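You operate a simulated robot arm through the tools that you are given. There is no shell and no other tool. Be economical: measure what you need, move in short steps, check, and stop when the job is done.

The job below is to be done with a simulated two-armed robot. You get a single attempt, and the scene is never put back.

TASK
Take the yellow weight and leave it on the top of the teal bench. Put one of the green net ends from the top of the green table on top of the red block. Take the small red spool and leave it on the fourth shelf from the bottom of the grey rack. Take the orange coil of rope and leave it on the fourth shelf from the bottom of the grey rack. Do these in any order. Set down upright: yellow weight, small red spool.

Only the result counts: the job must be done as asked and must still hold three seconds after the hand-in. Knocking over, shifting, dropping, spilling or breaking anything else fails it.

THE ROBOT
Two 7-joint arms with three-finger grippers on one trunk, on a base that drives. Base frame: it is fixed to the floor where the robot stands at the start and does not move with it; the origin is under the middle of the robot, x ahead of it, y to its left, z up. Readings come in cm, rad, newtons and seconds.
The left shoulder is at the start at [3, 12.4, 98.3], the right one opposite. With the tool pointing down near the work surface each hand reaches from about 10 to 42 cm from the robot's upright axis, wherever it stands, measured 20 degrees to its own side. Places, roughly: fourth shelf of the grey rack [400, -1070, 150]; green net end (4x4x2 cm) [230, -120, 80]; orange coil of rope (20x19x3 cm) [400, -1030, 20]; red block [250, -75, 75]; small red spool (6x6x11 cm) [400, -1010, 110]; top of the teal bench [-110, 60, 80]; yellow weight [50, 0, 50]. Payload 2.2 kg a hand.
The TCP of each hand is the grasp point between the finger pads, 2.8 cm short of the fingertips. In the tool frame z runs along the fingers and y along their closing line. The gripper opens to 10.2 cm. The gripper's body begins 7.1 cm behind the TCP.
Orientation is that of the tool frame in the base frame, as a unit quaternion [w, x, y, z]. With the fingers straight down and closing along the base's y, the tool's x points along the base's -x, its y along +y and its z along -z.

THE INTERFACE
- The arms move only by the tool drive_tool. It takes "left_series", "right_series" or both (then of equal length, played together; a hand with none holds still); each is one flat list of numbers, 6 for each row, row after row: the shift along the tool's x, y, z in units of 500 mm (1.0 is 500 mm), then the turn, a rotation vector about the tool's x, y, z in units of 60 degrees (1.0 is 60 degrees). In form: [tx, ty, tz, ax, ay, az, tx, ty, tz, ax, ay, az, ...]. A call has 1 to 10 rows; each row is the pose to reach, as a shift and turn from the pose commanded when the call began, along the tool's axes at that moment. "left_hand" and "right_hand" are, for a hand that has rows, the closure in counts, from 0 (fully open) to 255 (shut), set as the call begins (left out, the last holds). A call with a number of a shift or a turn outside -1 to 1 is refused whole. Rows are played at 5 a second. More than 5 cm and 0.15 rad between two rows, or a gripper value outside its range, and nothing of the call is played. A pose out of reach is approached as far as the arm can. The call stops where the force on the tool passes 40 N (or 10 N more than at its start, if that is more) or the arm is blocked; 0.2 s more then pass. Each finger halts on what it meets, pressing with about 25 N; the grip force reading is that of the motor and also rises with nothing between the fingers. The clock runs only during rows and for 0.2 s after the last one: add rows that repeat a pose to give the fingers time. It gives the time, the measured TCP pose, the force on the tool (base axes), the opening and the grip force at its end, in the units of the frame above (readings bear some noise), with the torque about the TCP (base axes, N m) and any sound that the robot's microphone picked up, and new pictures: "pictures" is both (left out), scene, wrist or none (wrist: the cameras of the hands that moved).
- Cameras (640 x 400 px; columns grow to the right, rows downward): "scene" is now at [-0.57, 5, 167.61]; the picture's right is [0.90, -0.44, -0.00], its down [-0.41, -0.84, -0.36] and it looks along [0.16, 0.33, -0.93] (base axes); focal length 255 px, centre (320, 200). "left" rides on the left gripper at [7.2, 3.8, -8.6] in its tool frame; the picture's right is [-0.46, 0.89, 0.00], its down [-0.60, -0.32, -0.73] and it looks along [-0.65, -0.34, 0.68] (tool axes); focal length 256 px, centre (320, 200). "right" rides on the right gripper at [6.9, 4.4, -8.6] in its tool frame; the picture's right is [-0.53, 0.85, 0.00], its down [-0.58, -0.36, -0.73] and it looks along [-0.62, -0.39, 0.68] (tool axes); focal length 256 px, centre (320, 200). There is no depth. A picture from a camera that has moved, and an enlarged one, comes with that camera's place and axes in the base frame and with its lens.
- move_column(by): slides the trunk up (or, below 0, down) by that many cm; the arms and the scene camera ride with it, the base frame stays. It gives what a move gives, with no picture.
- drive_base(legs): drives the robot by 1 to 6 legs, each [ahead, left, turn to the left] in cm, cm and rad, along the robot's own axes; the way and the turn of a leg run together, so that a leg with both is an arc; at most 150 cm and 3.142 rad a leg. The arms and the cameras ride along, it lands a little off, and it stops where it bumps. It gives what a move gives, and a new picture of the scene camera.
- aim_head(pan, tilt): turns the head with the scene camera to pan (to the left, within 2.496 rad either way) and tilt (down, from -0.506 to 1.204), counted from straight ahead of the robot. It gives what a move gives, and a new picture of the scene camera.
- inspect(camera, box): a new picture of the part [left, top, right, bottom] of that camera's present view, enlarged. It takes no simulated time.
- hand_in(): hands the job in; it is judged then, once.

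Go step by step. Nothing tells you exact positions but the pictures and the camera data: compare them with the known pose of the tool, close in by small moves and look again before you grip or let go. The budget is 165 turns and 260 pictures, counting those below and the enlarged ones. Unless the task says otherwise, let go and move clear before handing in.

The tools are called after ">>>" by a JSON object that holds its "op" and its "data". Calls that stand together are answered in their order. drive_tool: Moves the arms, as the interface text tells. Its arguments: {"type":"object","properties":{"left_series":{"type":"array","items":{"type":"number"}},"left_hand":{"type":"number"},"right_series":{"type":"array","items":{"type":"number"}},"right_hand":{"type":"number"},"pictures":{"type":"string","enum":["both","scene","wrist","none"]}},"required":[]} The other tools are called the same way: move_column (by) slides the trunk up or down; drive_base (legs) drives the base; aim_head (pan, tilt) turns the head that bears the scene camera; inspect (camera, box) takes an enlarged picture of a part of a camera's view; hand_in () hands the job in.

At the start:

```text
clock: 0.0
left_ee_pos: [65.41, 6.97, 82.89]
left_orientation: [0.0, 0.0, 1.0, 0.0]
left_contact_force: [0.6, 0.1, -0.3]
left_wrist_torque: [0.01, 0.0, 0.01]
left_finger_gap: 10.17
left_grip_force: 0.0
right_ee_pos: [37.6, -31.99, 79.26]
right_orientation: [0.0, -0.001, 1.0, 0.002]
right_contact_force: [0.3, -0.6, 0.1]
right_wrist_torque: [-0.02, -0.02, 0.03]
right_finger_gap: 10.17
right_grip_force: 0.1
trunk travel left (down, up): [-22.5, 31.5]
robot x, y, heading: [-0.07, -0.14, -0.003]
head pan, tilt: [1.121, 1.201]
```

scene: 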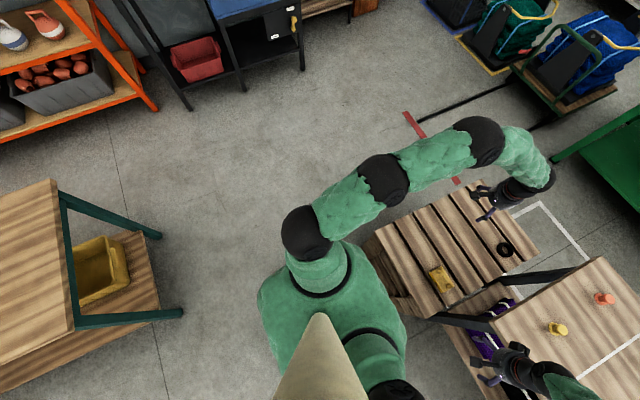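
right: 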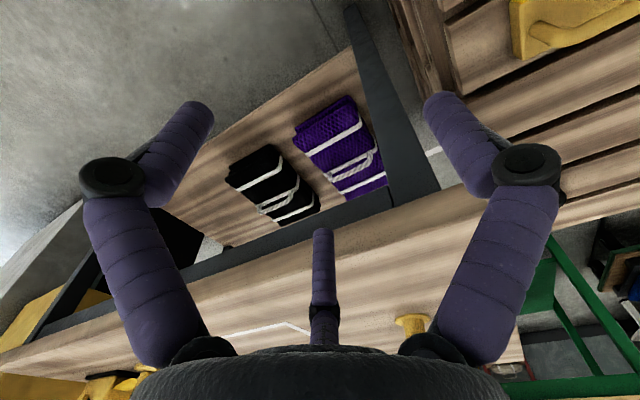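
left: 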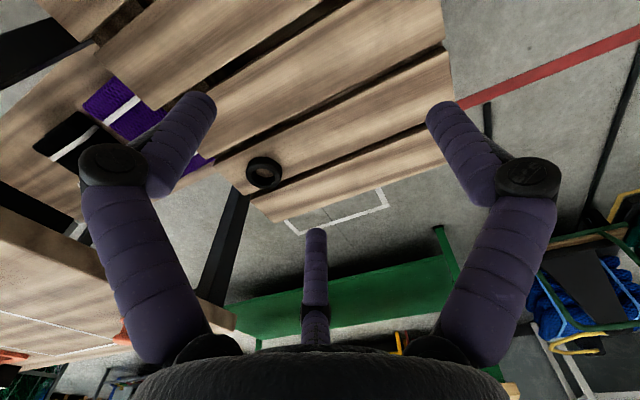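

The scene shows a yellow weight on the slatted bench ahead, near [50, -10, 50], and a teal bench behind left. I'll take enlarged looks first.

>>> {"op": "inspect", "data": {"camera": "scene", "box": [360, 180, 640, 380]}}

>>> {"op": "aim_head", "data": {"pan": 0.0, "tilt": 0.9}}

```text
2.00 times, centred on (500, 280) of scene
camera zoom: at [-0.57, 5.0, 167.61], right [0.9, -0.44, 0.0], down [-0.41, -0.84, -0.36], along [0.16, 0.33, -0.93], focal length 510 px, centre (-40, 40)
```

zoom: 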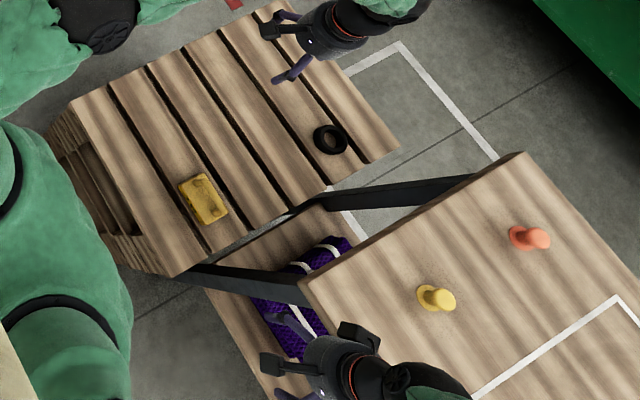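

```text
clock: 1.4
left_ee_pos: [65.3, 6.99, 82.85]
left_orientation: [0.0, 0.0, 1.0, 0.0]
left_contact_force: [-0.1, 0.2, -0.2]
left_wrist_torque: [-0.04, 0.01, 0.02]
left_finger_gap: 10.19
left_grip_force: 0.1
right_ee_pos: [37.74, -31.85, 79.4]
right_orientation: [0.0, 0.0, 1.0, 0.001]
right_contact_force: [0.1, 0.1, 0.8]
right_wrist_torque: [0.0, -0.01, -0.02]
right_finger_gap: 10.21
right_grip_force: 0.0
trunk travel left (down, up): [-22.5, 31.5]
robot x, y, heading: [-0.19, 0.08, -0.002]
head pan, tilt: [0.0, 0.901]
camera scene: at [4.55, -0.02, 169.59], right [0.0, -1.0, 0.0], down [-0.78, 0.0, -0.62], along [0.62, 0.0, -0.78], focal length 255 px, centre (320, 200)
```

scene: 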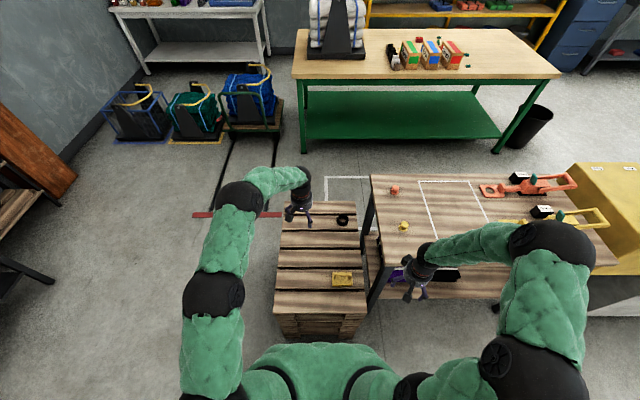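

The yellow object on the pallets is the weight, and the green table is beyond the workbench. I'll zoom on both.

>>> {"op": "inspect", "data": {"camera": "scene", "box": [260, 200, 420, 300]}}

>>> {"op": "inspect", "data": {"camera": "scene", "box": [380, 10, 572, 130]}}

```text
4.00 times, centred on (340, 250) of scene
camera zoom: at [4.55, -0.02, 169.59], right [0.0, -1.0, 0.0], down [-0.78, 0.0, -0.62], along [0.62, 0.0, -0.78], focal length 1021 px, centre (240, 0)
```

zoom: 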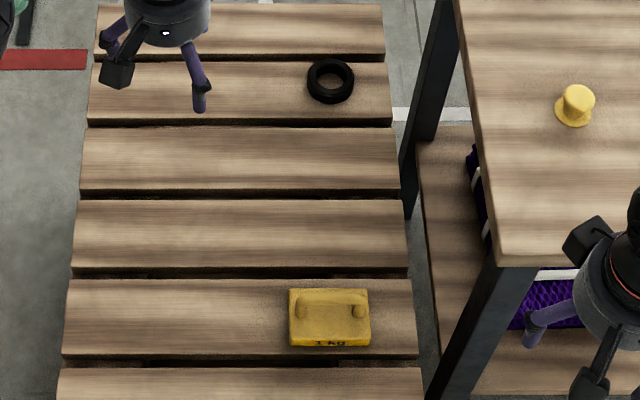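

```text
3.33 times, centred on (476, 70) of scene
camera zoom: at [4.55, -0.02, 169.59], right [0.0, -1.0, 0.0], down [-0.78, 0.0, -0.62], along [0.62, 0.0, -0.78], focal length 851 px, centre (-200, 633)
```

zoom: 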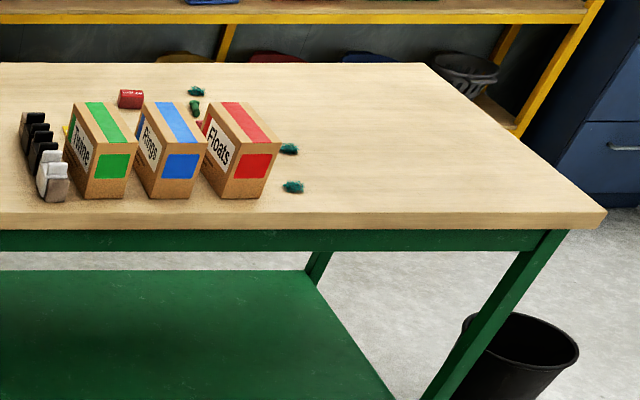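

The weight (1 kg) sits near (51, -11) with its handle running along y, so the left gripper must close along x. I'll bring the left hand over it, turning it, and tuck the right hand.

>>> {"op": "drive_tool", "data": {"left_series": [0.036, -0.045, 0, 0, 0, 0.125, 0.072, -0.09, 0, 0, 0, 0.25, 0.108, -0.135, 0, 0, 0, 0.375, 0.144, -0.18, 0, 0, 0, 0.5, 0.18, -0.224, 0, 0, 0, 0.625, 0.216, -0.269, 0, 0, 0, 0.75, 0.252, -0.314, 0, 0, 0, 0.875, 0.288, -0.358, 0, 0, 0, 1.0], "right_series": [0.02, 0, -0.03, 0, 0, 0, 0.04, 0, -0.06, 0, 0, 0, 0.06, 0, -0.09, 0, 0, 0, 0.08, 0, -0.12, 0, 0, 0, 0.1, 0, -0.15, 0, 0, 0, 0.12, 0, -0.18, 0, 0, 0, 0.14, 0, -0.21, 0, 0, 0, 0.16, 0, -0.24, 0, 0, 0], "pictures": "scene"}}

```text
clock: 3.1
left_ee_pos: [50.84, -10.91, 83.01]
left_orientation: [0.0, 0.501, 0.866, 0.0]
left_contact_force: [0.5, 0.5, -0.2]
left_wrist_torque: [0.03, -0.01, 0.06]
left_finger_gap: 10.17
left_grip_force: 0.0
right_ee_pos: [29.58, -31.92, 91.45]
right_orientation: [0.0, 0.0, 1.0, 0.001]
right_contact_force: [-0.2, 0.3, 0.1]
right_wrist_torque: [0.01, 0.03, 0.01]
right_finger_gap: 10.22
right_grip_force: 0.1
trunk travel left (down, up): [-22.5, 31.5]
robot x, y, heading: [0.18, -0.17, 0.0]
head pan, tilt: [0.0, 0.901]
camera scene: at [4.43, -0.06, 169.59], right [0.0, -1.0, 0.0], down [-0.78, 0.0, -0.62], along [0.62, 0.0, -0.78], focal length 255 px, centre (320, 200)
```

scene: 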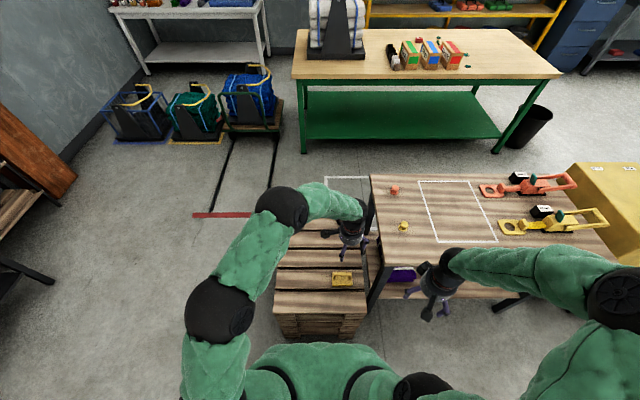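

The left hand is over the weight. I'll finish the quarter turn and lower to about z 70, then look with the wrist camera.

>>> {"op": "drive_tool", "data": {"left_series": [0, 0, 0.065, 0, 0, 0.125, 0, 0, 0.13, 0, 0, 0.25, 0, 0, 0.195, 0, 0, 0.375, 0, 0, 0.26, 0, 0, 0.5]}}

```text
clock: 4.2
left_ee_pos: [51.06, -10.84, 69.87]
left_orientation: [0.001, 0.707, 0.707, 0.0]
left_contact_force: [0.0, -0.2, -0.1]
left_wrist_torque: [0.02, 0.02, 0.03]
left_finger_gap: 10.23
left_grip_force: 0.1
right_ee_pos: [29.68, -31.8, 91.39]
right_orientation: [0.0, 0.0, 1.0, 0.001]
right_contact_force: [0.8, 0.5, 0.7]
right_wrist_torque: [0.0, 0.01, 0.03]
right_finger_gap: 10.23
right_grip_force: 0.0
trunk travel left (down, up): [-22.5, 31.5]
robot x, y, heading: [-0.02, 0.0, -0.004]
head pan, tilt: [0.0, 0.901]
camera scene: at [4.6, -0.04, 169.59], right [0.0, -1.0, 0.0], down [-0.78, 0.0, -0.62], along [0.62, 0.0, -0.78], focal length 255 px, centre (320, 200)
camera left: at [54.72, -3.61, 78.24], right [0.88, -0.47, 0.0], down [-0.32, -0.6, 0.73], along [-0.34, -0.65, -0.68], focal length 256 px, centre (320, 200)
```

scene: 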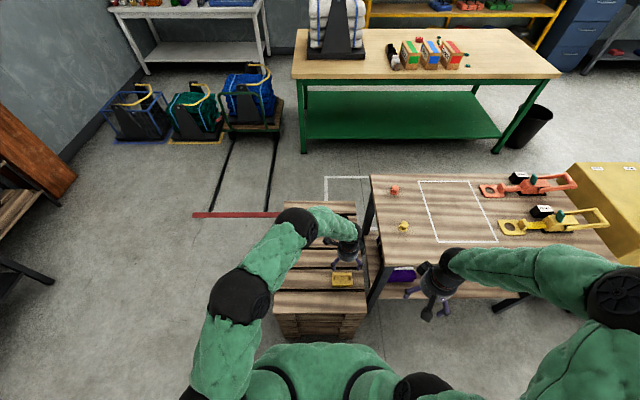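
left: 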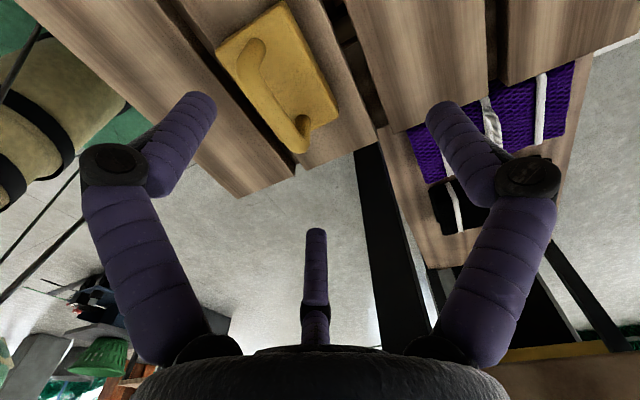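

Triangulating, the handle is near (48.2, -10.4, ~57). I'll shift over it and lower a little, then look again.

>>> {"op": "drive_tool", "data": {"left_series": [0.004, -0.026, 0.03, 0, 0, 0, 0.008, -0.054, 0.06, 0, 0, 0, 0.008, -0.054, 0.06, 0, 0, 0], "pictures": "wrist"}}

>>> {"op": "inspect", "data": {"camera": "scene", "box": [280, 220, 400, 295]}}

```text
clock: 5.0
left_ee_pos: [48.03, -10.4, 66.92]
left_orientation: [0.0, 0.707, 0.707, 0.0]
left_contact_force: [-0.2, 0.0, 0.1]
left_wrist_torque: [0.01, -0.03, 0.01]
left_finger_gap: 10.21
left_grip_force: 0.0
right_ee_pos: [29.67, -31.87, 91.3]
right_orientation: [0.0, 0.0, 1.0, 0.001]
right_contact_force: [-0.4, -0.2, 0.4]
right_wrist_torque: [0.0, -0.03, 0.04]
right_finger_gap: 10.21
right_grip_force: 0.0
trunk travel left (down, up): [-22.5, 31.5]
robot x, y, heading: [0.27, -0.0, -0.002]
head pan, tilt: [0.0, 0.901]
camera left: at [51.94, -3.17, 75.3], right [0.89, -0.46, 0.0], down [-0.32, -0.6, 0.73], along [-0.34, -0.65, -0.68], focal length 256 px, centre (320, 200)
```

left: 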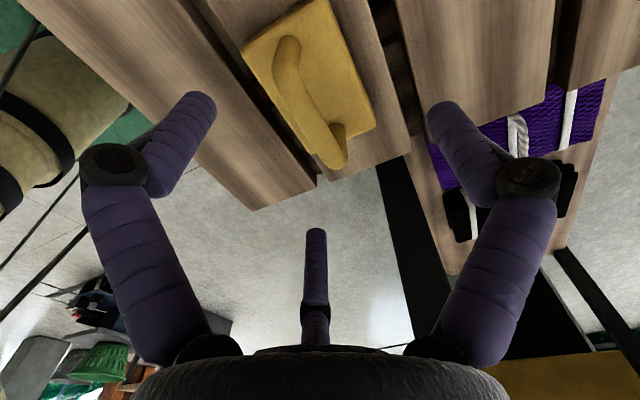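

```text
5.33 times, centred on (340, 258) of scene
camera zoom: at [4.55, -0.03, 169.59], right [0.0, -1.0, 0.0], down [-0.78, 0.0, -0.62], along [0.62, 0.0, -0.78], focal length 1361 px, centre (213, -107)
```

zoom: 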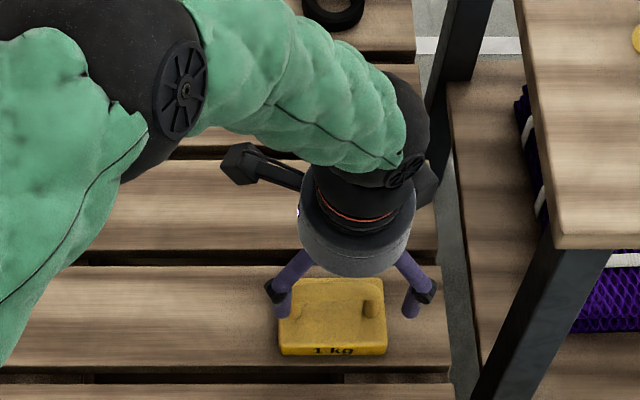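

The wrist view seems to show three digits, so I want to see how they close before gripping. I'll raise a little and close in free air as a test.

>>> {"op": "drive_tool", "data": {"left_series": [0, 0, -0.06, 0, 0, 0, 0, 0, -0.06, 0, 0, 0, 0, 0, -0.06, 0, 0, 0, 0, 0, -0.06, 0, 0, 0], "left_hand": 160, "pictures": "wrist"}}

```text
clock: 6.0
left_ee_pos: [48.11, -10.33, 69.79]
left_orientation: [0.0, 0.707, 0.707, 0.0]
left_contact_force: [0.5, 0.1, 0.6]
left_wrist_torque: [0.01, 0.02, 0.04]
left_finger_gap: 3.8
left_grip_force: 0.0
right_ee_pos: [29.78, -31.94, 91.37]
right_orientation: [0.0, 0.0, 1.0, 0.0]
right_contact_force: [-0.2, -0.1, -0.5]
right_wrist_torque: [0.0, -0.01, -0.02]
right_finger_gap: 10.21
right_grip_force: 0.2
trunk travel left (down, up): [-22.5, 31.5]
robot x, y, heading: [0.28, -0.21, -0.0]
head pan, tilt: [0.0, 0.901]
camera left: at [51.97, -3.25, 78.26], right [0.89, -0.47, 0.0], down [-0.32, -0.6, 0.73], along [-0.34, -0.65, -0.68], focal length 256 px, centre (320, 200)
```

left: 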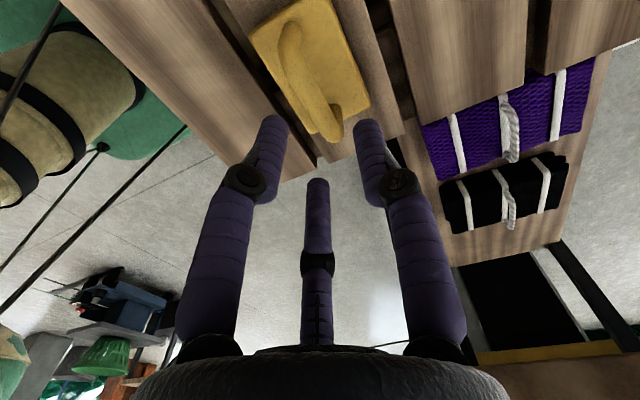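

The digits close towards the axis as expected. Body top ≈ z 56.5 and the bar ≈ (48.7, -10.2, 60), so I'll open to about 7 cm and come down to z 62.

>>> {"op": "drive_tool", "data": {"left_series": [0.012, 0.012, 0, 0, 0, 0, 0.002, 0.012, 0.04, 0, 0, 0, 0.002, 0.012, 0.08, 0, 0, 0, 0.002, 0.012, 0.12, 0, 0, 0, 0.002, 0.012, 0.155, 0, 0, 0, 0.002, 0.012, 0.155, 0, 0, 0], "left_hand": 80, "pictures": "wrist"}}

>>> {"op": "inspect", "data": {"camera": "scene", "box": [280, 220, 400, 295]}}

```text
clock: 7.3
left_ee_pos: [48.82, -10.3, 62.02]
left_orientation: [-0.001, 0.708, 0.707, 0.0]
left_contact_force: [-3.0, -0.5, 0.4]
left_wrist_torque: [0.01, 0.0, 0.09]
left_finger_gap: 7.03
left_grip_force: 0.0
right_ee_pos: [29.62, -31.94, 91.3]
right_orientation: [0.0, 0.0, 1.0, 0.001]
right_contact_force: [-0.4, 0.1, 0.6]
right_wrist_torque: [0.0, 0.01, 0.02]
right_finger_gap: 10.2
right_grip_force: 0.0
trunk travel left (down, up): [-22.5, 31.5]
robot x, y, heading: [-0.05, 0.05, 0.004]
head pan, tilt: [0.0, 0.901]
camera left: at [52.59, -3.18, 70.57], right [0.89, -0.47, 0.0], down [-0.32, -0.6, 0.73], along [-0.34, -0.65, -0.68], focal length 256 px, centre (320, 200)
```

left: 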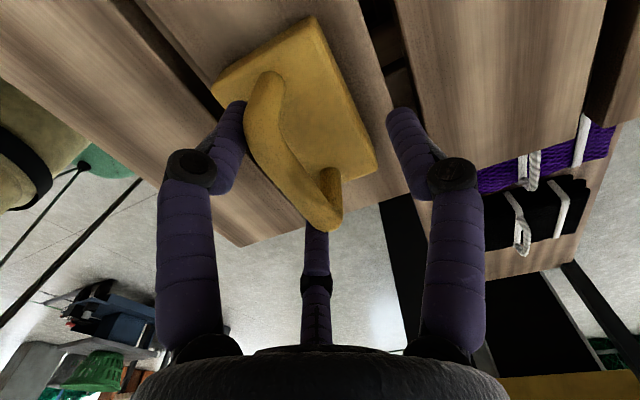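

```text
5.33 times, centred on (340, 258) of scene
camera zoom: at [4.51, -0.04, 169.59], right [0.0, -1.0, 0.0], down [-0.78, 0.0, -0.62], along [0.62, 0.0, -0.78], focal length 1361 px, centre (213, -107)
```

zoom: 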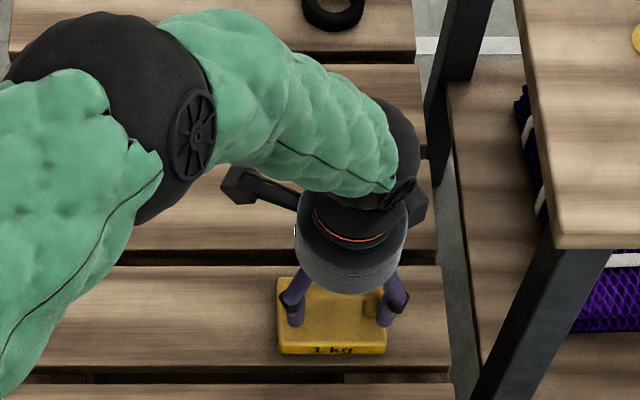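

The bar runs about 1.5 cm to the -x side of the tool axis (and one digit lightly touches it). I'll shift -x by 1.4 cm and look.

>>> {"op": "drive_tool", "data": {"left_series": [0, -0.014, 0, 0, 0, 0, 0, -0.028, 0, 0, 0, 0, 0, -0.028, 0.01, 0, 0, 0], "pictures": "wrist"}}

>>> {"op": "inspect", "data": {"camera": "left", "box": [160, 0, 480, 250]}}

```text
clock: 8.2
left_ee_pos: [47.4, -10.4, 61.62]
left_orientation: [0.0, 0.706, 0.708, 0.0]
left_contact_force: [0.8, -0.1, 0.6]
left_wrist_torque: [0.0, 0.0, 0.0]
left_finger_gap: 7.03
left_grip_force: 0.0
right_ee_pos: [29.63, -31.95, 91.28]
right_orientation: [-0.001, 0.0, 1.0, 0.001]
right_contact_force: [-1.0, -1.0, 0.6]
right_wrist_torque: [0.03, -0.01, 0.01]
right_finger_gap: 10.23
right_grip_force: 0.1
trunk travel left (down, up): [-22.5, 31.5]
robot x, y, heading: [-0.18, -0.12, 0.006]
head pan, tilt: [0.0, 0.901]
camera left: at [51.16, -3.25, 70.06], right [0.89, -0.47, 0.0], down [-0.32, -0.6, 0.73], along [-0.34, -0.65, -0.68], focal length 256 px, centre (320, 200)
```

left: 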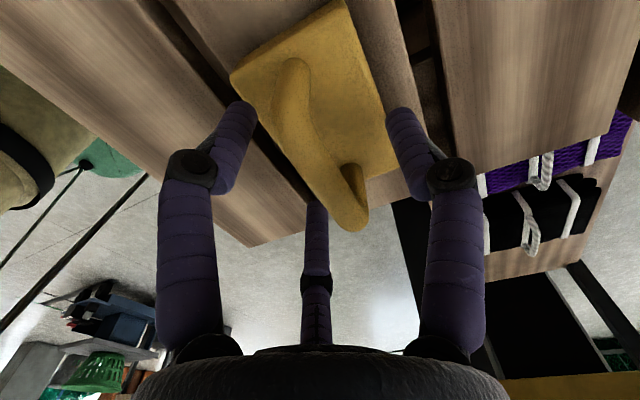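

```text
1.60 times, centred on (320, 125) of left
camera zoom: at [51.16, -3.25, 70.06], right [0.89, -0.47, 0.0], down [-0.32, -0.6, 0.73], along [-0.34, -0.65, -0.68], focal length 410 px, centre (320, 320)
```

zoom: 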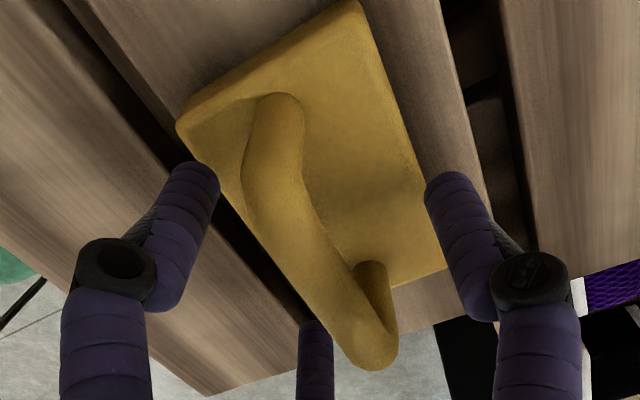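

The bar now passes through the grasp axis between the digits. Lower 1.2 cm and close.

>>> {"op": "drive_tool", "data": {"left_series": [0, 0, 0.012, 0, 0, 0, 0, 0, 0.024, 0, 0, 0], "pictures": "none"}}

>>> {"op": "drive_tool", "data": {"left_series": [0, 0, 0, 0, 0, 0, 0, 0, 0, 0, 0, 0, 0, 0, 0, 0, 0, 0, 0, 0, 0, 0, 0, 0, 0, 0, 0, 0, 0, 0], "left_hand": 255, "pictures": "wrist"}}

```text
clock: 8.8
left_ee_pos: [47.57, -10.47, 60.69]
left_orientation: [0.001, 0.707, 0.707, 0.0]
left_contact_force: [-3.4, -0.9, 16.1]
left_wrist_torque: [0.34, 0.44, 0.26]
left_finger_gap: 7.42
left_grip_force: 2.8
right_ee_pos: [29.5, -31.85, 91.38]
right_orientation: [0.002, 0.0, 1.0, 0.001]
right_contact_force: [0.0, -0.1, -0.6]
right_wrist_torque: [-0.01, 0.0, 0.0]
right_finger_gap: 10.19
right_grip_force: 0.0
trunk travel left (down, up): [-22.5, 31.5]
robot x, y, heading: [0.28, 0.34, -0.002]
head pan, tilt: [0.0, 0.901]
```

```text
clock: 9.1
left_ee_pos: [47.7, -10.63, 61.03]
left_orientation: [0.004, 0.707, 0.707, 0.003]
left_contact_force: [-11.4, 1.6, 38.0]
left_wrist_torque: [0.0, 0.04, -0.06]
left_finger_gap: 2.11
left_grip_force: 24.9
right_ee_pos: [29.44, -31.89, 91.35]
right_orientation: [0.001, 0.0, 1.0, 0.0]
right_contact_force: [-0.3, -0.6, -0.4]
right_wrist_torque: [-0.01, 0.0, -0.01]
right_finger_gap: 10.21
right_grip_force: 0.0
trunk travel left (down, up): [-22.5, 31.5]
robot x, y, heading: [-0.16, -0.22, -0.0]
head pan, tilt: [0.0, 0.901]
stopped in row 1 (left hand): the force on the tool passed its limit at 51 N (the readings are from after the stop); the commanded pose is now the measured one
camera left: at [51.45, -3.29, 69.57], right [0.89, -0.46, 0.01], down [-0.32, -0.6, 0.73], along [-0.33, -0.65, -0.68], focal length 256 px, centre (320, 200)
```

left: 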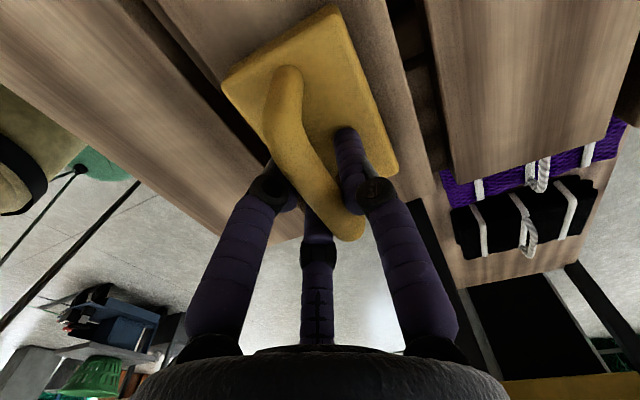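

The fingers hold the bar (gap 2.1, 25 N) though the tips press the body. I'll lift gently.

>>> {"op": "drive_tool", "data": {"left_series": [0, 0, -0.02, 0, 0, 0, 0, 0, -0.06, 0, 0, 0, 0, 0, -0.12, 0, 0, 0, 0, 0, -0.18, 0, 0, 0, 0, 0, -0.24, 0, 0, 0, 0, 0, -0.24, 0, 0, 0], "pictures": "wrist"}}

>>> {"op": "inspect", "data": {"camera": "scene", "box": [240, 180, 400, 300]}}

```text
clock: 10.5
left_ee_pos: [47.45, -10.34, 72.7]
left_orientation: [0.001, 0.707, 0.707, 0.001]
left_contact_force: [0.7, 0.0, -10.0]
left_wrist_torque: [-0.07, 0.03, 0.0]
left_finger_gap: 2.08
left_grip_force: 25.6
right_ee_pos: [29.65, -31.9, 91.34]
right_orientation: [0.0, 0.0, 1.0, 0.001]
right_contact_force: [0.5, -0.4, 0.3]
right_wrist_torque: [0.01, 0.03, -0.01]
right_finger_gap: 10.23
right_grip_force: 0.0
trunk travel left (down, up): [-22.5, 31.5]
robot x, y, heading: [-0.12, -0.18, -0.001]
head pan, tilt: [0.0, 0.901]
camera left: at [51.35, -3.14, 81.2], right [0.89, -0.46, 0.0], down [-0.32, -0.6, 0.73], along [-0.34, -0.65, -0.68], focal length 256 px, centre (320, 200)
```

left: 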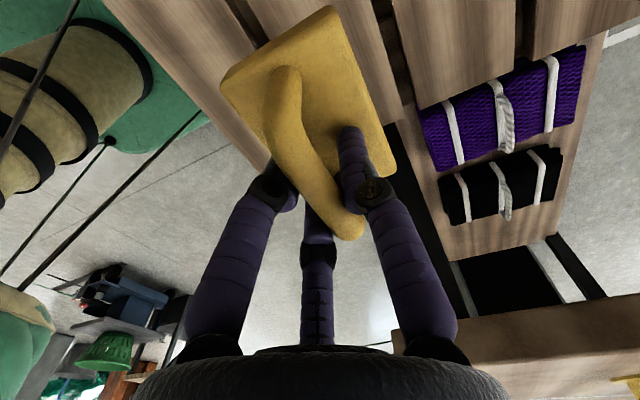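

```text
3.33 times, centred on (320, 240) of scene
camera zoom: at [4.64, -0.07, 169.58], right [0.0, -1.0, 0.0], down [-0.78, 0.0, -0.62], along [0.62, 0.0, -0.78], focal length 851 px, centre (320, 67)
```

zoom: 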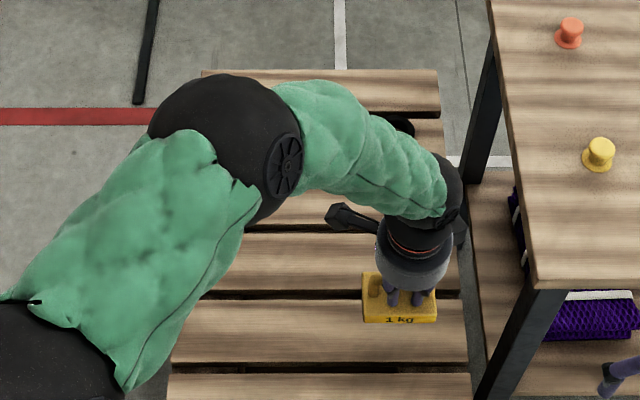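

The weight is held (10 N). I'll raise and tuck it, and look back-left at the teal bench.

>>> {"op": "drive_tool", "data": {"left_series": [0.05, -0.02, -0.055, 0, 0, 0, 0.1, -0.04, -0.11, 0, 0, 0, 0.15, -0.06, -0.165, 0, 0, 0, 0.2, -0.08, -0.22, 0, 0, 0, 0.25, -0.1, -0.275, 0, 0, 0, 0.3, -0.12, -0.33, 0, 0, 0, 0.35, -0.14, -0.385, 0, 0, 0, 0.4, -0.16, -0.44, 0, 0, 0], "pictures": "none"}}

>>> {"op": "aim_head", "data": {"pan": 2.4, "tilt": 0.75}}

>>> {"op": "aim_head", "data": {"pan": -2.4, "tilt": 0.75}}

```text
clock: 12.3
left_ee_pos: [39.5, 9.44, 94.74]
left_orientation: [0.0, 0.707, 0.707, 0.001]
left_contact_force: [-0.6, 0.2, -9.5]
left_wrist_torque: [-0.04, 0.03, 0.01]
left_finger_gap: 2.11
left_grip_force: 25.3
right_ee_pos: [29.71, -31.87, 91.29]
right_orientation: [0.0, -0.001, 1.0, 0.0]
right_contact_force: [-0.1, -0.3, 0.1]
right_wrist_torque: [-0.02, -0.02, -0.02]
right_finger_gap: 10.2
right_grip_force: 0.1
trunk travel left (down, up): [-22.5, 31.5]
robot x, y, heading: [-0.35, 0.1, 0.004]
head pan, tilt: [0.0, 0.901]
```

```text
clock: 14.5
left_ee_pos: [39.6, 9.49, 94.63]
left_orientation: [0.001, 0.708, 0.707, 0.0]
left_contact_force: [0.5, 0.7, -9.7]
left_wrist_torque: [-0.06, 0.01, -0.03]
left_finger_gap: 2.08
left_grip_force: 24.9
right_ee_pos: [29.67, -31.9, 91.37]
right_orientation: [0.0, -0.001, 1.0, 0.001]
right_contact_force: [0.0, -0.6, 0.5]
right_wrist_torque: [-0.02, 0.0, -0.01]
right_finger_gap: 10.19
right_grip_force: 0.0
trunk travel left (down, up): [-22.5, 31.5]
robot x, y, heading: [-0.12, 0.23, 0.002]
head pan, tilt: [2.4, 0.75]
camera scene: at [-9.06, 5.59, 170.78], right [0.68, 0.74, 0.0], down [0.5, -0.46, -0.73], along [-0.54, 0.49, -0.68], focal length 255 px, centre (320, 200)
```

scene: 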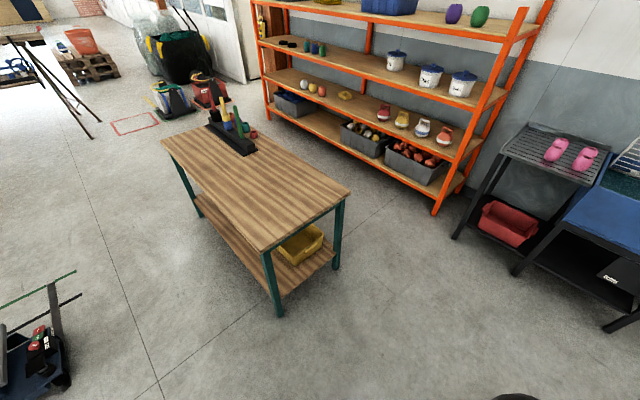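

```text
clock: 18.3
left_ee_pos: [39.53, 9.36, 94.6]
left_orientation: [0.001, 0.707, 0.707, 0.0]
left_contact_force: [-1.2, 0.0, -9.2]
left_wrist_torque: [-0.05, 0.02, -0.01]
left_finger_gap: 2.08
left_grip_force: 25.1
right_ee_pos: [29.7, -31.88, 91.37]
right_orientation: [0.0, -0.001, 1.0, 0.001]
right_contact_force: [-0.2, 0.2, 0.6]
right_wrist_torque: [0.0, 0.0, 0.03]
right_finger_gap: 10.19
right_grip_force: 0.0
trunk travel left (down, up): [-22.5, 31.5]
robot x, y, heading: [-0.42, -0.13, -0.002]
head pan, tilt: [-2.4, 0.75]
camera scene: at [-9.07, -5.61, 170.78], right [-0.68, 0.74, 0.0], down [0.5, 0.46, -0.73], along [-0.54, -0.49, -0.68], focal length 255 px, centre (320, 200)
```

scene: 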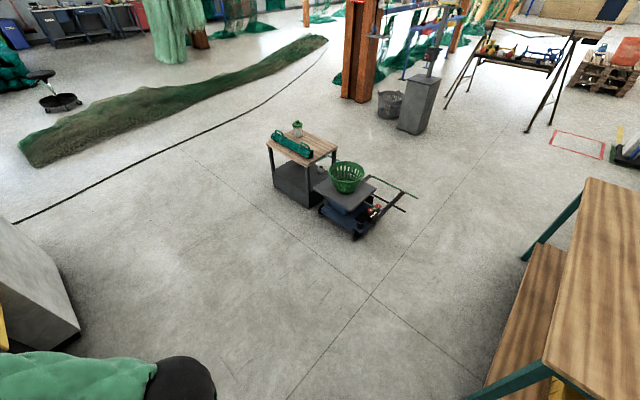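

The teal bench's near edge is at x ≈ -75, y ≈ 31…88. I'll back off, strafe left and turn around to face it.

>>> {"op": "drive_base", "data": {"legs": [[-15, 0, 0], [0, 74, 0], [0, 0, 1.571], [0, 0, 1.571]]}}

>>> {"op": "aim_head", "data": {"pan": 0.0, "tilt": 0.9}}

```text
clock: 30.9
left_ee_pos: [-55.07, 65.54, 94.68]
left_orientation: [0.0, -0.707, 0.708, 0.001]
left_contact_force: [0.7, 0.4, -9.4]
left_wrist_torque: [0.07, -0.06, -0.04]
left_finger_gap: 2.07
left_grip_force: 25.3
right_ee_pos: [-45.02, 106.93, 91.31]
right_orientation: [0.0, 1.0, 0.0, 0.0]
right_contact_force: [0.3, 0.6, -0.6]
right_wrist_torque: [-0.04, -0.02, 0.0]
right_finger_gap: 10.2
right_grip_force: 0.0
trunk travel left (down, up): [-22.5, 31.5]
robot x, y, heading: [-15.38, 74.88, 3.141]
head pan, tilt: [-2.4, 0.75]
camera scene: at [-6.46, 80.45, 170.78], right [0.67, -0.74, 0.0], down [-0.5, -0.46, -0.73], along [0.54, 0.49, -0.68], focal length 255 px, centre (320, 200)
```

scene: 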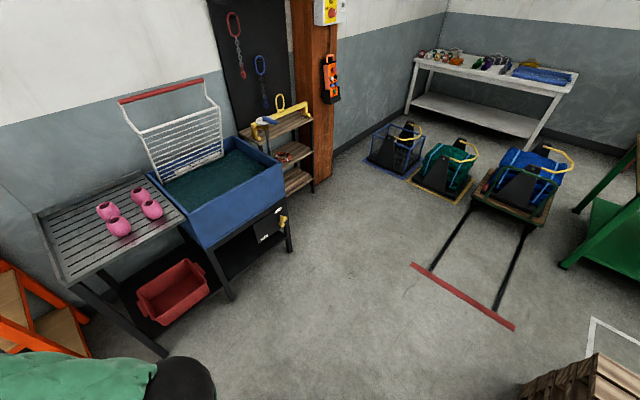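

```text
clock: 33.1
left_ee_pos: [-55.06, 65.54, 94.67]
left_orientation: [-0.001, -0.706, 0.708, 0.001]
left_contact_force: [-0.3, 0.2, -10.0]
left_wrist_torque: [0.05, 0.02, -0.01]
left_finger_gap: 2.03
left_grip_force: 25.2
right_ee_pos: [-45.01, 106.93, 91.29]
right_orientation: [0.0, 1.0, -0.001, 0.0]
right_contact_force: [-0.5, 0.8, 0.3]
right_wrist_torque: [-0.02, -0.02, -0.01]
right_finger_gap: 10.19
right_grip_force: 0.1
trunk travel left (down, up): [-22.5, 31.5]
robot x, y, heading: [-15.32, 74.99, 3.138]
head pan, tilt: [0.0, 0.901]
camera scene: at [-20.13, 74.91, 169.58], right [0.0, 1.0, 0.0], down [0.78, 0.0, -0.62], along [-0.62, 0.0, -0.78], focal length 255 px, centre (320, 200)
```

scene: 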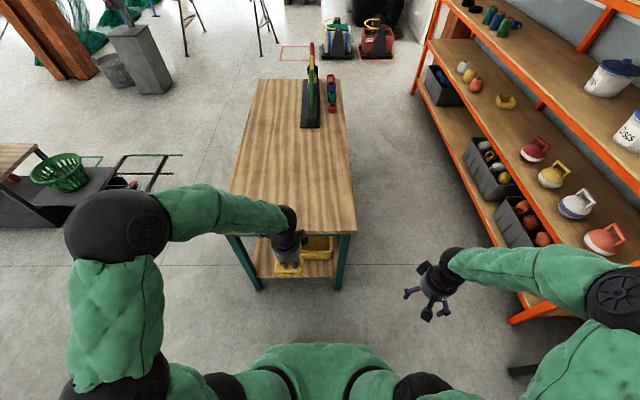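

Aligned with the bench; the weight hangs in front of its edge. I'll drive 20 cm ahead and extend the hand 14 cm over the top.

>>> {"op": "drive_base", "data": {"legs": [[20, 0, 0]]}}

>>> {"op": "drive_tool", "data": {"left_series": [0, 0.07, 0, 0, 0, 0, 0, 0.14, 0, 0, 0, 0, 0, 0.21, 0, 0, 0, 0, 0, 0.28, 0, 0, 0, 0, 0, 0.28, 0, 0, 0, 0]}}

>>> {"op": "inspect", "data": {"camera": "scene", "box": [200, 180, 392, 300]}}

```text
clock: 34.7
left_ee_pos: [-75.29, 65.74, 94.72]
left_orientation: [0.0, -0.706, 0.708, 0.0]
left_contact_force: [-0.7, 0.1, -10.0]
left_wrist_torque: [0.06, -0.06, 0.0]
left_finger_gap: 2.1
left_grip_force: 25.0
right_ee_pos: [-65.33, 107.06, 91.36]
right_orientation: [0.001, 1.0, -0.003, 0.001]
right_contact_force: [-0.5, -0.6, -0.2]
right_wrist_torque: [-0.01, -0.03, -0.01]
right_finger_gap: 10.19
right_grip_force: 0.1
trunk travel left (down, up): [-22.5, 31.5]
robot x, y, heading: [-35.88, 75.0, 3.134]
head pan, tilt: [0.0, 0.901]
camera scene: at [-40.46, 74.99, 169.58], right [0.0, 1.0, 0.0], down [0.78, 0.0, -0.62], along [-0.62, 0.0, -0.78], focal length 255 px, centre (320, 200)
```

scene: 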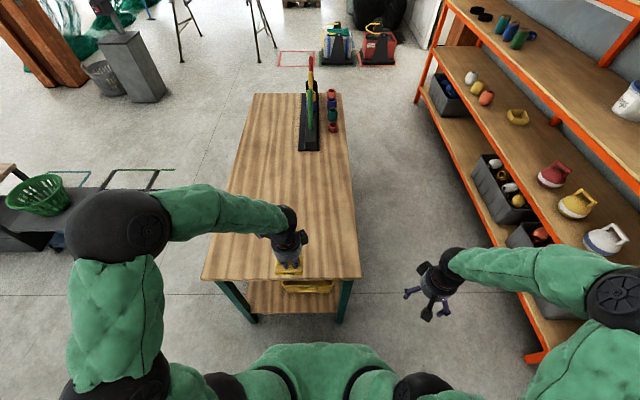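

```text
clock: 35.9
left_ee_pos: [-89.04, 65.84, 94.69]
left_orientation: [0.0, -0.706, 0.709, 0.0]
left_contact_force: [0.7, 0.1, -9.8]
left_wrist_torque: [0.09, -0.06, -0.03]
left_finger_gap: 2.08
left_grip_force: 25.1
right_ee_pos: [-65.06, 107.03, 91.34]
right_orientation: [0.0, 1.0, -0.003, 0.0]
right_contact_force: [0.7, 0.2, -0.1]
right_wrist_torque: [0.0, 0.02, -0.02]
right_finger_gap: 10.22
right_grip_force: 0.1
trunk travel left (down, up): [-22.5, 31.5]
robot x, y, heading: [-35.45, 74.93, 3.137]
head pan, tilt: [0.0, 0.901]
camera scene: at [-40.21, 74.99, 169.59], right [0.0, 1.0, 0.0], down [0.78, 0.0, -0.62], along [-0.62, 0.0, -0.78], focal length 255 px, centre (320, 200)
camera left: at [-92.89, 58.64, 103.06], right [-0.88, 0.47, 0.0], down [0.32, 0.6, 0.73], along [0.34, 0.65, -0.68], focal length 256 px, centre (320, 200)
```

scene: 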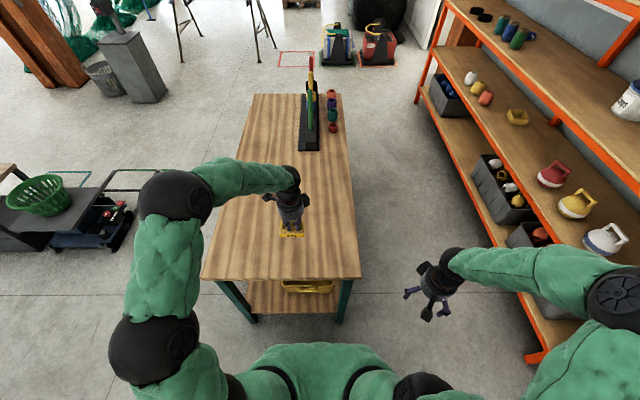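
left: 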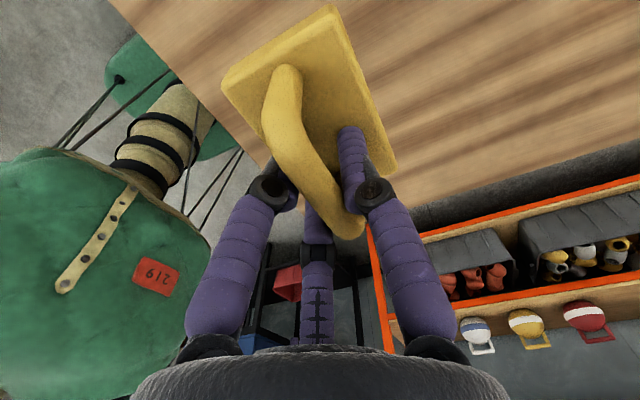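

```text
3.33 times, centred on (296, 240) of scene
camera zoom: at [-40.21, 74.99, 169.59], right [0.0, 1.0, 0.0], down [0.78, 0.0, -0.62], along [-0.62, 0.0, -0.78], focal length 851 px, centre (400, 67)
```

zoom: 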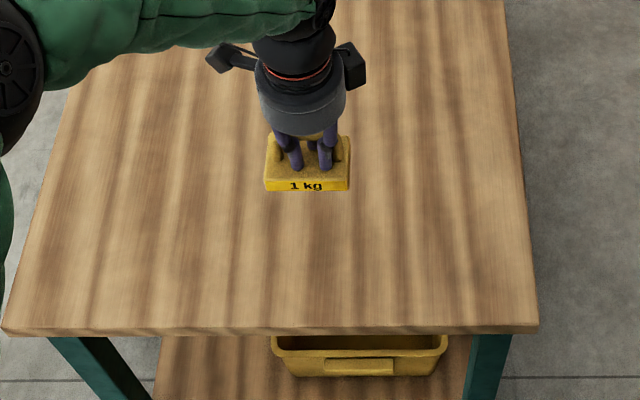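

Over the bench. I'll lower 7 cm and read forces.

>>> {"op": "drive_tool", "data": {"left_series": [0, 0, 0.03, 0, 0, 0, 0, 0, 0.06, 0, 0, 0, 0, 0, 0.09, 0, 0, 0, 0, 0, 0.12, 0, 0, 0, 0, 0, 0.14, 0, 0, 0], "pictures": "none"}}

>>> {"op": "inspect", "data": {"camera": "scene", "box": [200, 180, 392, 300]}}

```text
clock: 37.1
left_ee_pos: [-89.34, 65.97, 87.64]
left_orientation: [-0.001, -0.706, 0.708, 0.0]
left_contact_force: [-0.1, -0.3, -9.9]
left_wrist_torque: [0.05, -0.04, 0.02]
left_finger_gap: 2.08
left_grip_force: 25.0
right_ee_pos: [-65.18, 106.98, 91.34]
right_orientation: [0.001, 1.0, -0.004, 0.0]
right_contact_force: [-0.5, -0.8, -0.6]
right_wrist_torque: [-0.03, 0.0, -0.02]
right_finger_gap: 10.2
right_grip_force: 0.1
trunk travel left (down, up): [-22.5, 31.5]
robot x, y, heading: [-35.6, 75.01, 3.138]
head pan, tilt: [0.0, 0.901]
```

```text
3.33 times, centred on (296, 240) of scene
camera zoom: at [-40.33, 74.98, 169.58], right [0.0, 1.0, 0.0], down [0.78, 0.0, -0.62], along [-0.62, 0.0, -0.78], focal length 851 px, centre (400, 67)
```

zoom: 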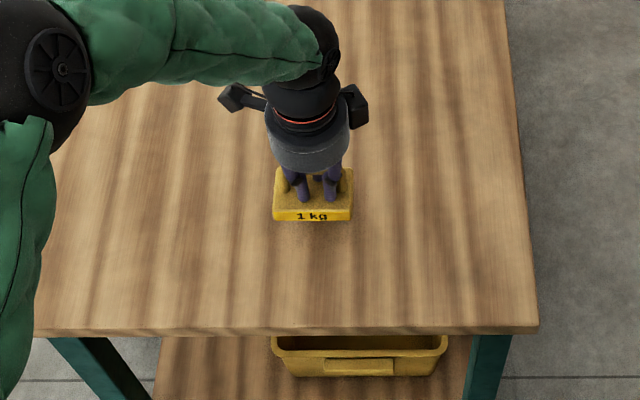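

Still in the air; continue down in fine steps until contact.

>>> {"op": "drive_tool", "data": {"left_series": [0, 0, 0.02, 0, 0, 0, 0, 0, 0.04, 0, 0, 0, 0, 0, 0.06, 0, 0, 0], "pictures": "none"}}

>>> {"op": "inspect", "data": {"camera": "scene", "box": [240, 200, 368, 280]}}

```text
clock: 37.9
left_ee_pos: [-89.28, 65.88, 84.5]
left_orientation: [0.001, -0.706, 0.709, 0.0]
left_contact_force: [-0.6, 0.0, -9.9]
left_wrist_torque: [0.08, -0.09, -0.01]
left_finger_gap: 2.07
left_grip_force: 24.9
right_ee_pos: [-65.26, 107.07, 91.3]
right_orientation: [0.001, 1.0, -0.003, 0.0]
right_contact_force: [-0.9, 0.1, -0.1]
right_wrist_torque: [0.02, 0.0, -0.01]
right_finger_gap: 10.2
right_grip_force: 0.0
trunk travel left (down, up): [-22.5, 31.5]
robot x, y, heading: [-35.49, 75.23, 3.138]
head pan, tilt: [0.0, 0.901]
```

```text
5.00 times, centred on (304, 240) of scene
camera zoom: at [-40.35, 74.99, 169.58], right [0.0, 1.0, 0.0], down [0.78, 0.0, -0.62], along [-0.62, 0.0, -0.78], focal length 1276 px, centre (400, 0)
```

zoom: 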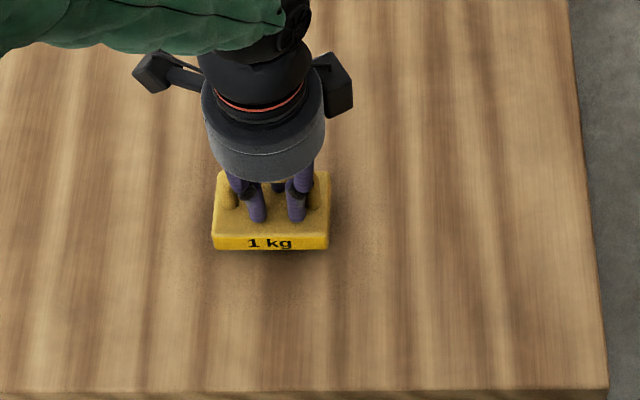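

>>> {"op": "drive_tool", "data": {"left_series": [0, 0, 0.01, 0, 0, 0, 0, 0, 0.02, 0, 0, 0, 0, 0, 0.03, 0, 0, 0], "pictures": "none"}}

```text
clock: 38.7
left_ee_pos: [-89.29, 65.73, 83.29]
left_orientation: [-0.001, -0.706, 0.709, 0.001]
left_contact_force: [1.1, 0.4, -2.3]
left_wrist_torque: [-0.3, 0.07, 0.05]
left_finger_gap: 2.09
left_grip_force: 25.6
right_ee_pos: [-65.22, 107.16, 91.4]
right_orientation: [0.0, 1.0, -0.002, -0.001]
right_contact_force: [0.1, -0.4, 0.5]
right_wrist_torque: [0.0, -0.01, 0.0]
right_finger_gap: 10.2
right_grip_force: 0.2
trunk travel left (down, up): [-22.5, 31.5]
robot x, y, heading: [-35.39, 75.17, 3.137]
head pan, tilt: [0.0, 0.901]
```

Contact began at z ≈ 83.3. I'll settle 0.3 cm, open, then rise straight.

>>> {"op": "drive_tool", "data": {"left_series": [0, 0, 0.006, 0, 0, 0, 0, 0, 0.006, 0, 0, 0], "pictures": "none"}}

>>> {"op": "drive_tool", "data": {"left_series": [0, 0, 0, 0, 0, 0, 0, 0, 0, 0, 0, 0, 0, 0, 0, 0, 0, 0, 0, 0, 0, 0, 0, 0], "left_hand": 100, "pictures": "wrist"}}

```text
clock: 39.3
left_ee_pos: [-89.3, 65.61, 83.06]
left_orientation: [-0.003, -0.706, 0.708, 0.002]
left_contact_force: [2.2, -2.3, 15.5]
left_wrist_torque: [-0.02, -0.24, 0.0]
left_finger_gap: 2.19
left_grip_force: 24.5
right_ee_pos: [-65.1, 106.9, 91.38]
right_orientation: [0.001, 1.0, -0.003, -0.001]
right_contact_force: [-0.5, 0.4, 0.2]
right_wrist_torque: [0.01, 0.02, -0.01]
right_finger_gap: 10.19
right_grip_force: 0.0
trunk travel left (down, up): [-22.5, 31.5]
robot x, y, heading: [-35.62, 75.06, 3.133]
head pan, tilt: [0.0, 0.901]
```

```text
clock: 40.3
left_ee_pos: [-89.11, 65.7, 82.92]
left_orientation: [0.0, -0.706, 0.708, 0.001]
left_contact_force: [-0.3, 0.4, 7.1]
left_wrist_torque: [0.0, -0.17, 0.03]
left_finger_gap: 6.24
left_grip_force: 0.3
right_ee_pos: [-65.02, 106.96, 91.25]
right_orientation: [0.001, 1.0, -0.003, 0.0]
right_contact_force: [-1.0, 0.6, 0.3]
right_wrist_torque: [-0.01, 0.02, -0.03]
right_finger_gap: 10.2
right_grip_force: 0.1
trunk travel left (down, up): [-22.5, 31.5]
robot x, y, heading: [-35.62, 74.89, 3.137]
head pan, tilt: [0.0, 0.901]
camera left: at [-92.94, 58.57, 91.35], right [-0.88, 0.47, 0.0], down [0.32, 0.6, 0.73], along [0.34, 0.65, -0.68], focal length 256 px, centre (320, 200)
```

left: 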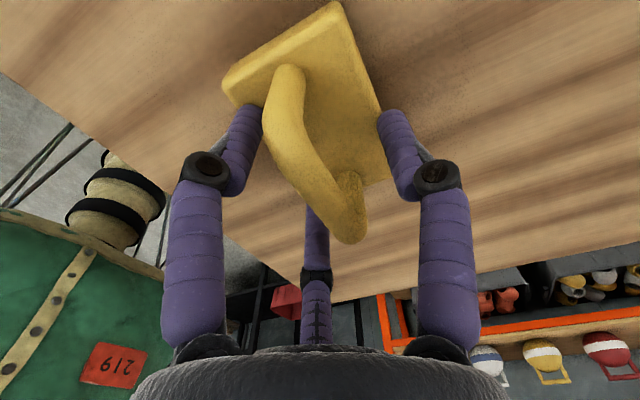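

Released and free of the bar. Rising.

>>> {"op": "drive_tool", "data": {"left_series": [0, 0, -0.02, 0, 0, 0, 0, 0, -0.05, 0, 0, 0, 0, 0, -0.12, 0, 0, 0, 0, 0, -0.2, 0, 0, 0, 0, 0, -0.28, 0, 0, 0, 0, -0.08, -0.34, 0, 0, 0, 0, -0.16, -0.4, 0, 0, 0, 0, -0.24, -0.4, 0, 0, 0, 0, -0.3, -0.4, 0, 0, 0], "pictures": "scene"}}

```text
clock: 42.3
left_ee_pos: [-74.08, 65.66, 102.73]
left_orientation: [0.0, -0.706, 0.708, 0.0]
left_contact_force: [0.7, 0.0, -0.2]
left_wrist_torque: [0.0, -0.02, 0.02]
left_finger_gap: 6.2
left_grip_force: 0.0
right_ee_pos: [-65.07, 107.06, 91.31]
right_orientation: [0.002, 1.0, -0.002, 0.0]
right_contact_force: [0.7, 1.4, 0.7]
right_wrist_torque: [0.01, 0.02, 0.01]
right_finger_gap: 10.18
right_grip_force: 0.1
trunk travel left (down, up): [-22.5, 31.5]
robot x, y, heading: [-35.75, 74.94, 3.134]
head pan, tilt: [0.0, 0.901]
camera scene: at [-40.13, 74.99, 169.59], right [0.0, 1.0, 0.0], down [0.78, 0.0, -0.62], along [-0.62, 0.0, -0.78], focal length 255 px, centre (320, 200)
```

scene: 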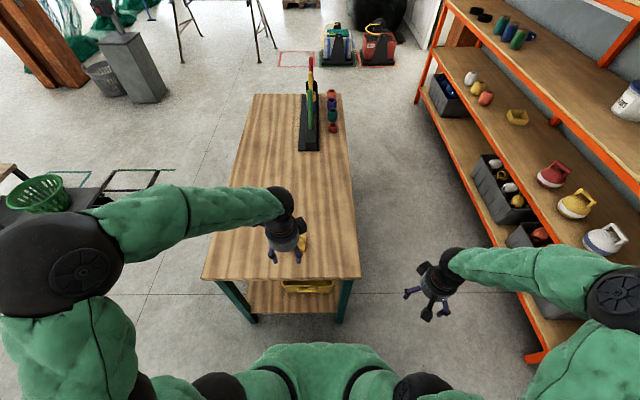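

The weight stands on the bench. Next is the green table; the red block is on its far side, so I'll turn round and look for a route.

>>> {"op": "drive_base", "data": {"legs": [[-20, 0, 0], [0, 0, -1.571], [0, 0, -1.571]]}}

>>> {"op": "aim_head", "data": {"pan": -0.35, "tilt": 0.45}}

```text
clock: 51.5
left_ee_pos: [22.68, 85.62, 102.8]
left_orientation: [0.001, 0.694, 0.72, 0.002]
left_contact_force: [0.4, -0.6, 0.1]
left_wrist_torque: [-0.03, 0.0, 0.01]
left_finger_gap: 6.2
left_grip_force: 0.0
right_ee_pos: [15.36, 44.03, 91.34]
right_orientation: [0.0, -0.018, 1.0, 0.001]
right_contact_force: [-0.6, -0.7, 0.7]
right_wrist_torque: [0.0, -0.03, 0.0]
right_finger_gap: 10.22
right_grip_force: 0.0
trunk travel left (down, up): [-22.5, 31.5]
robot x, y, heading: [-15.29, 74.51, 0.035]
head pan, tilt: [0.0, 0.901]
camera scene: at [-10.87, 75.03, 169.59], right [0.03, -1.0, 0.0], down [-0.78, -0.03, -0.62], along [0.62, 0.02, -0.78], focal length 255 px, centre (320, 200)
```

scene: 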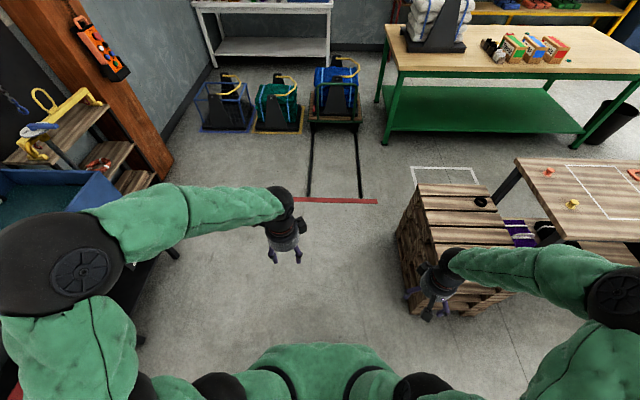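

```text
clock: 52.4
left_ee_pos: [22.67, 85.81, 102.86]
left_orientation: [0.001, 0.694, 0.72, 0.0]
left_contact_force: [0.1, 0.3, -0.4]
left_wrist_torque: [0.0, -0.01, 0.0]
left_finger_gap: 6.2
left_grip_force: 0.1
right_ee_pos: [15.24, 44.1, 91.43]
right_orientation: [0.0, -0.017, 1.0, 0.0]
right_contact_force: [-0.2, -1.0, 0.4]
right_wrist_torque: [-0.02, 0.02, 0.02]
right_finger_gap: 10.21
right_grip_force: 0.0
trunk travel left (down, up): [-22.5, 31.5]
robot x, y, heading: [-15.14, 74.92, 0.034]
head pan, tilt: [-0.351, 0.45]
camera scene: at [-9.68, 71.93, 173.41], right [-0.31, -0.95, 0.0], down [-0.41, 0.14, -0.9], along [0.86, -0.28, -0.44], focal length 255 px, centre (320, 200)
```

scene: 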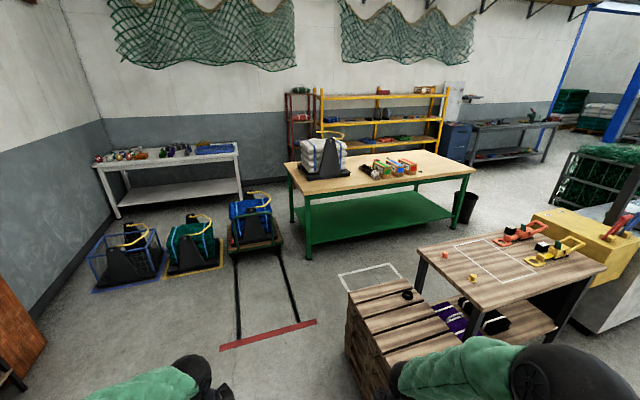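

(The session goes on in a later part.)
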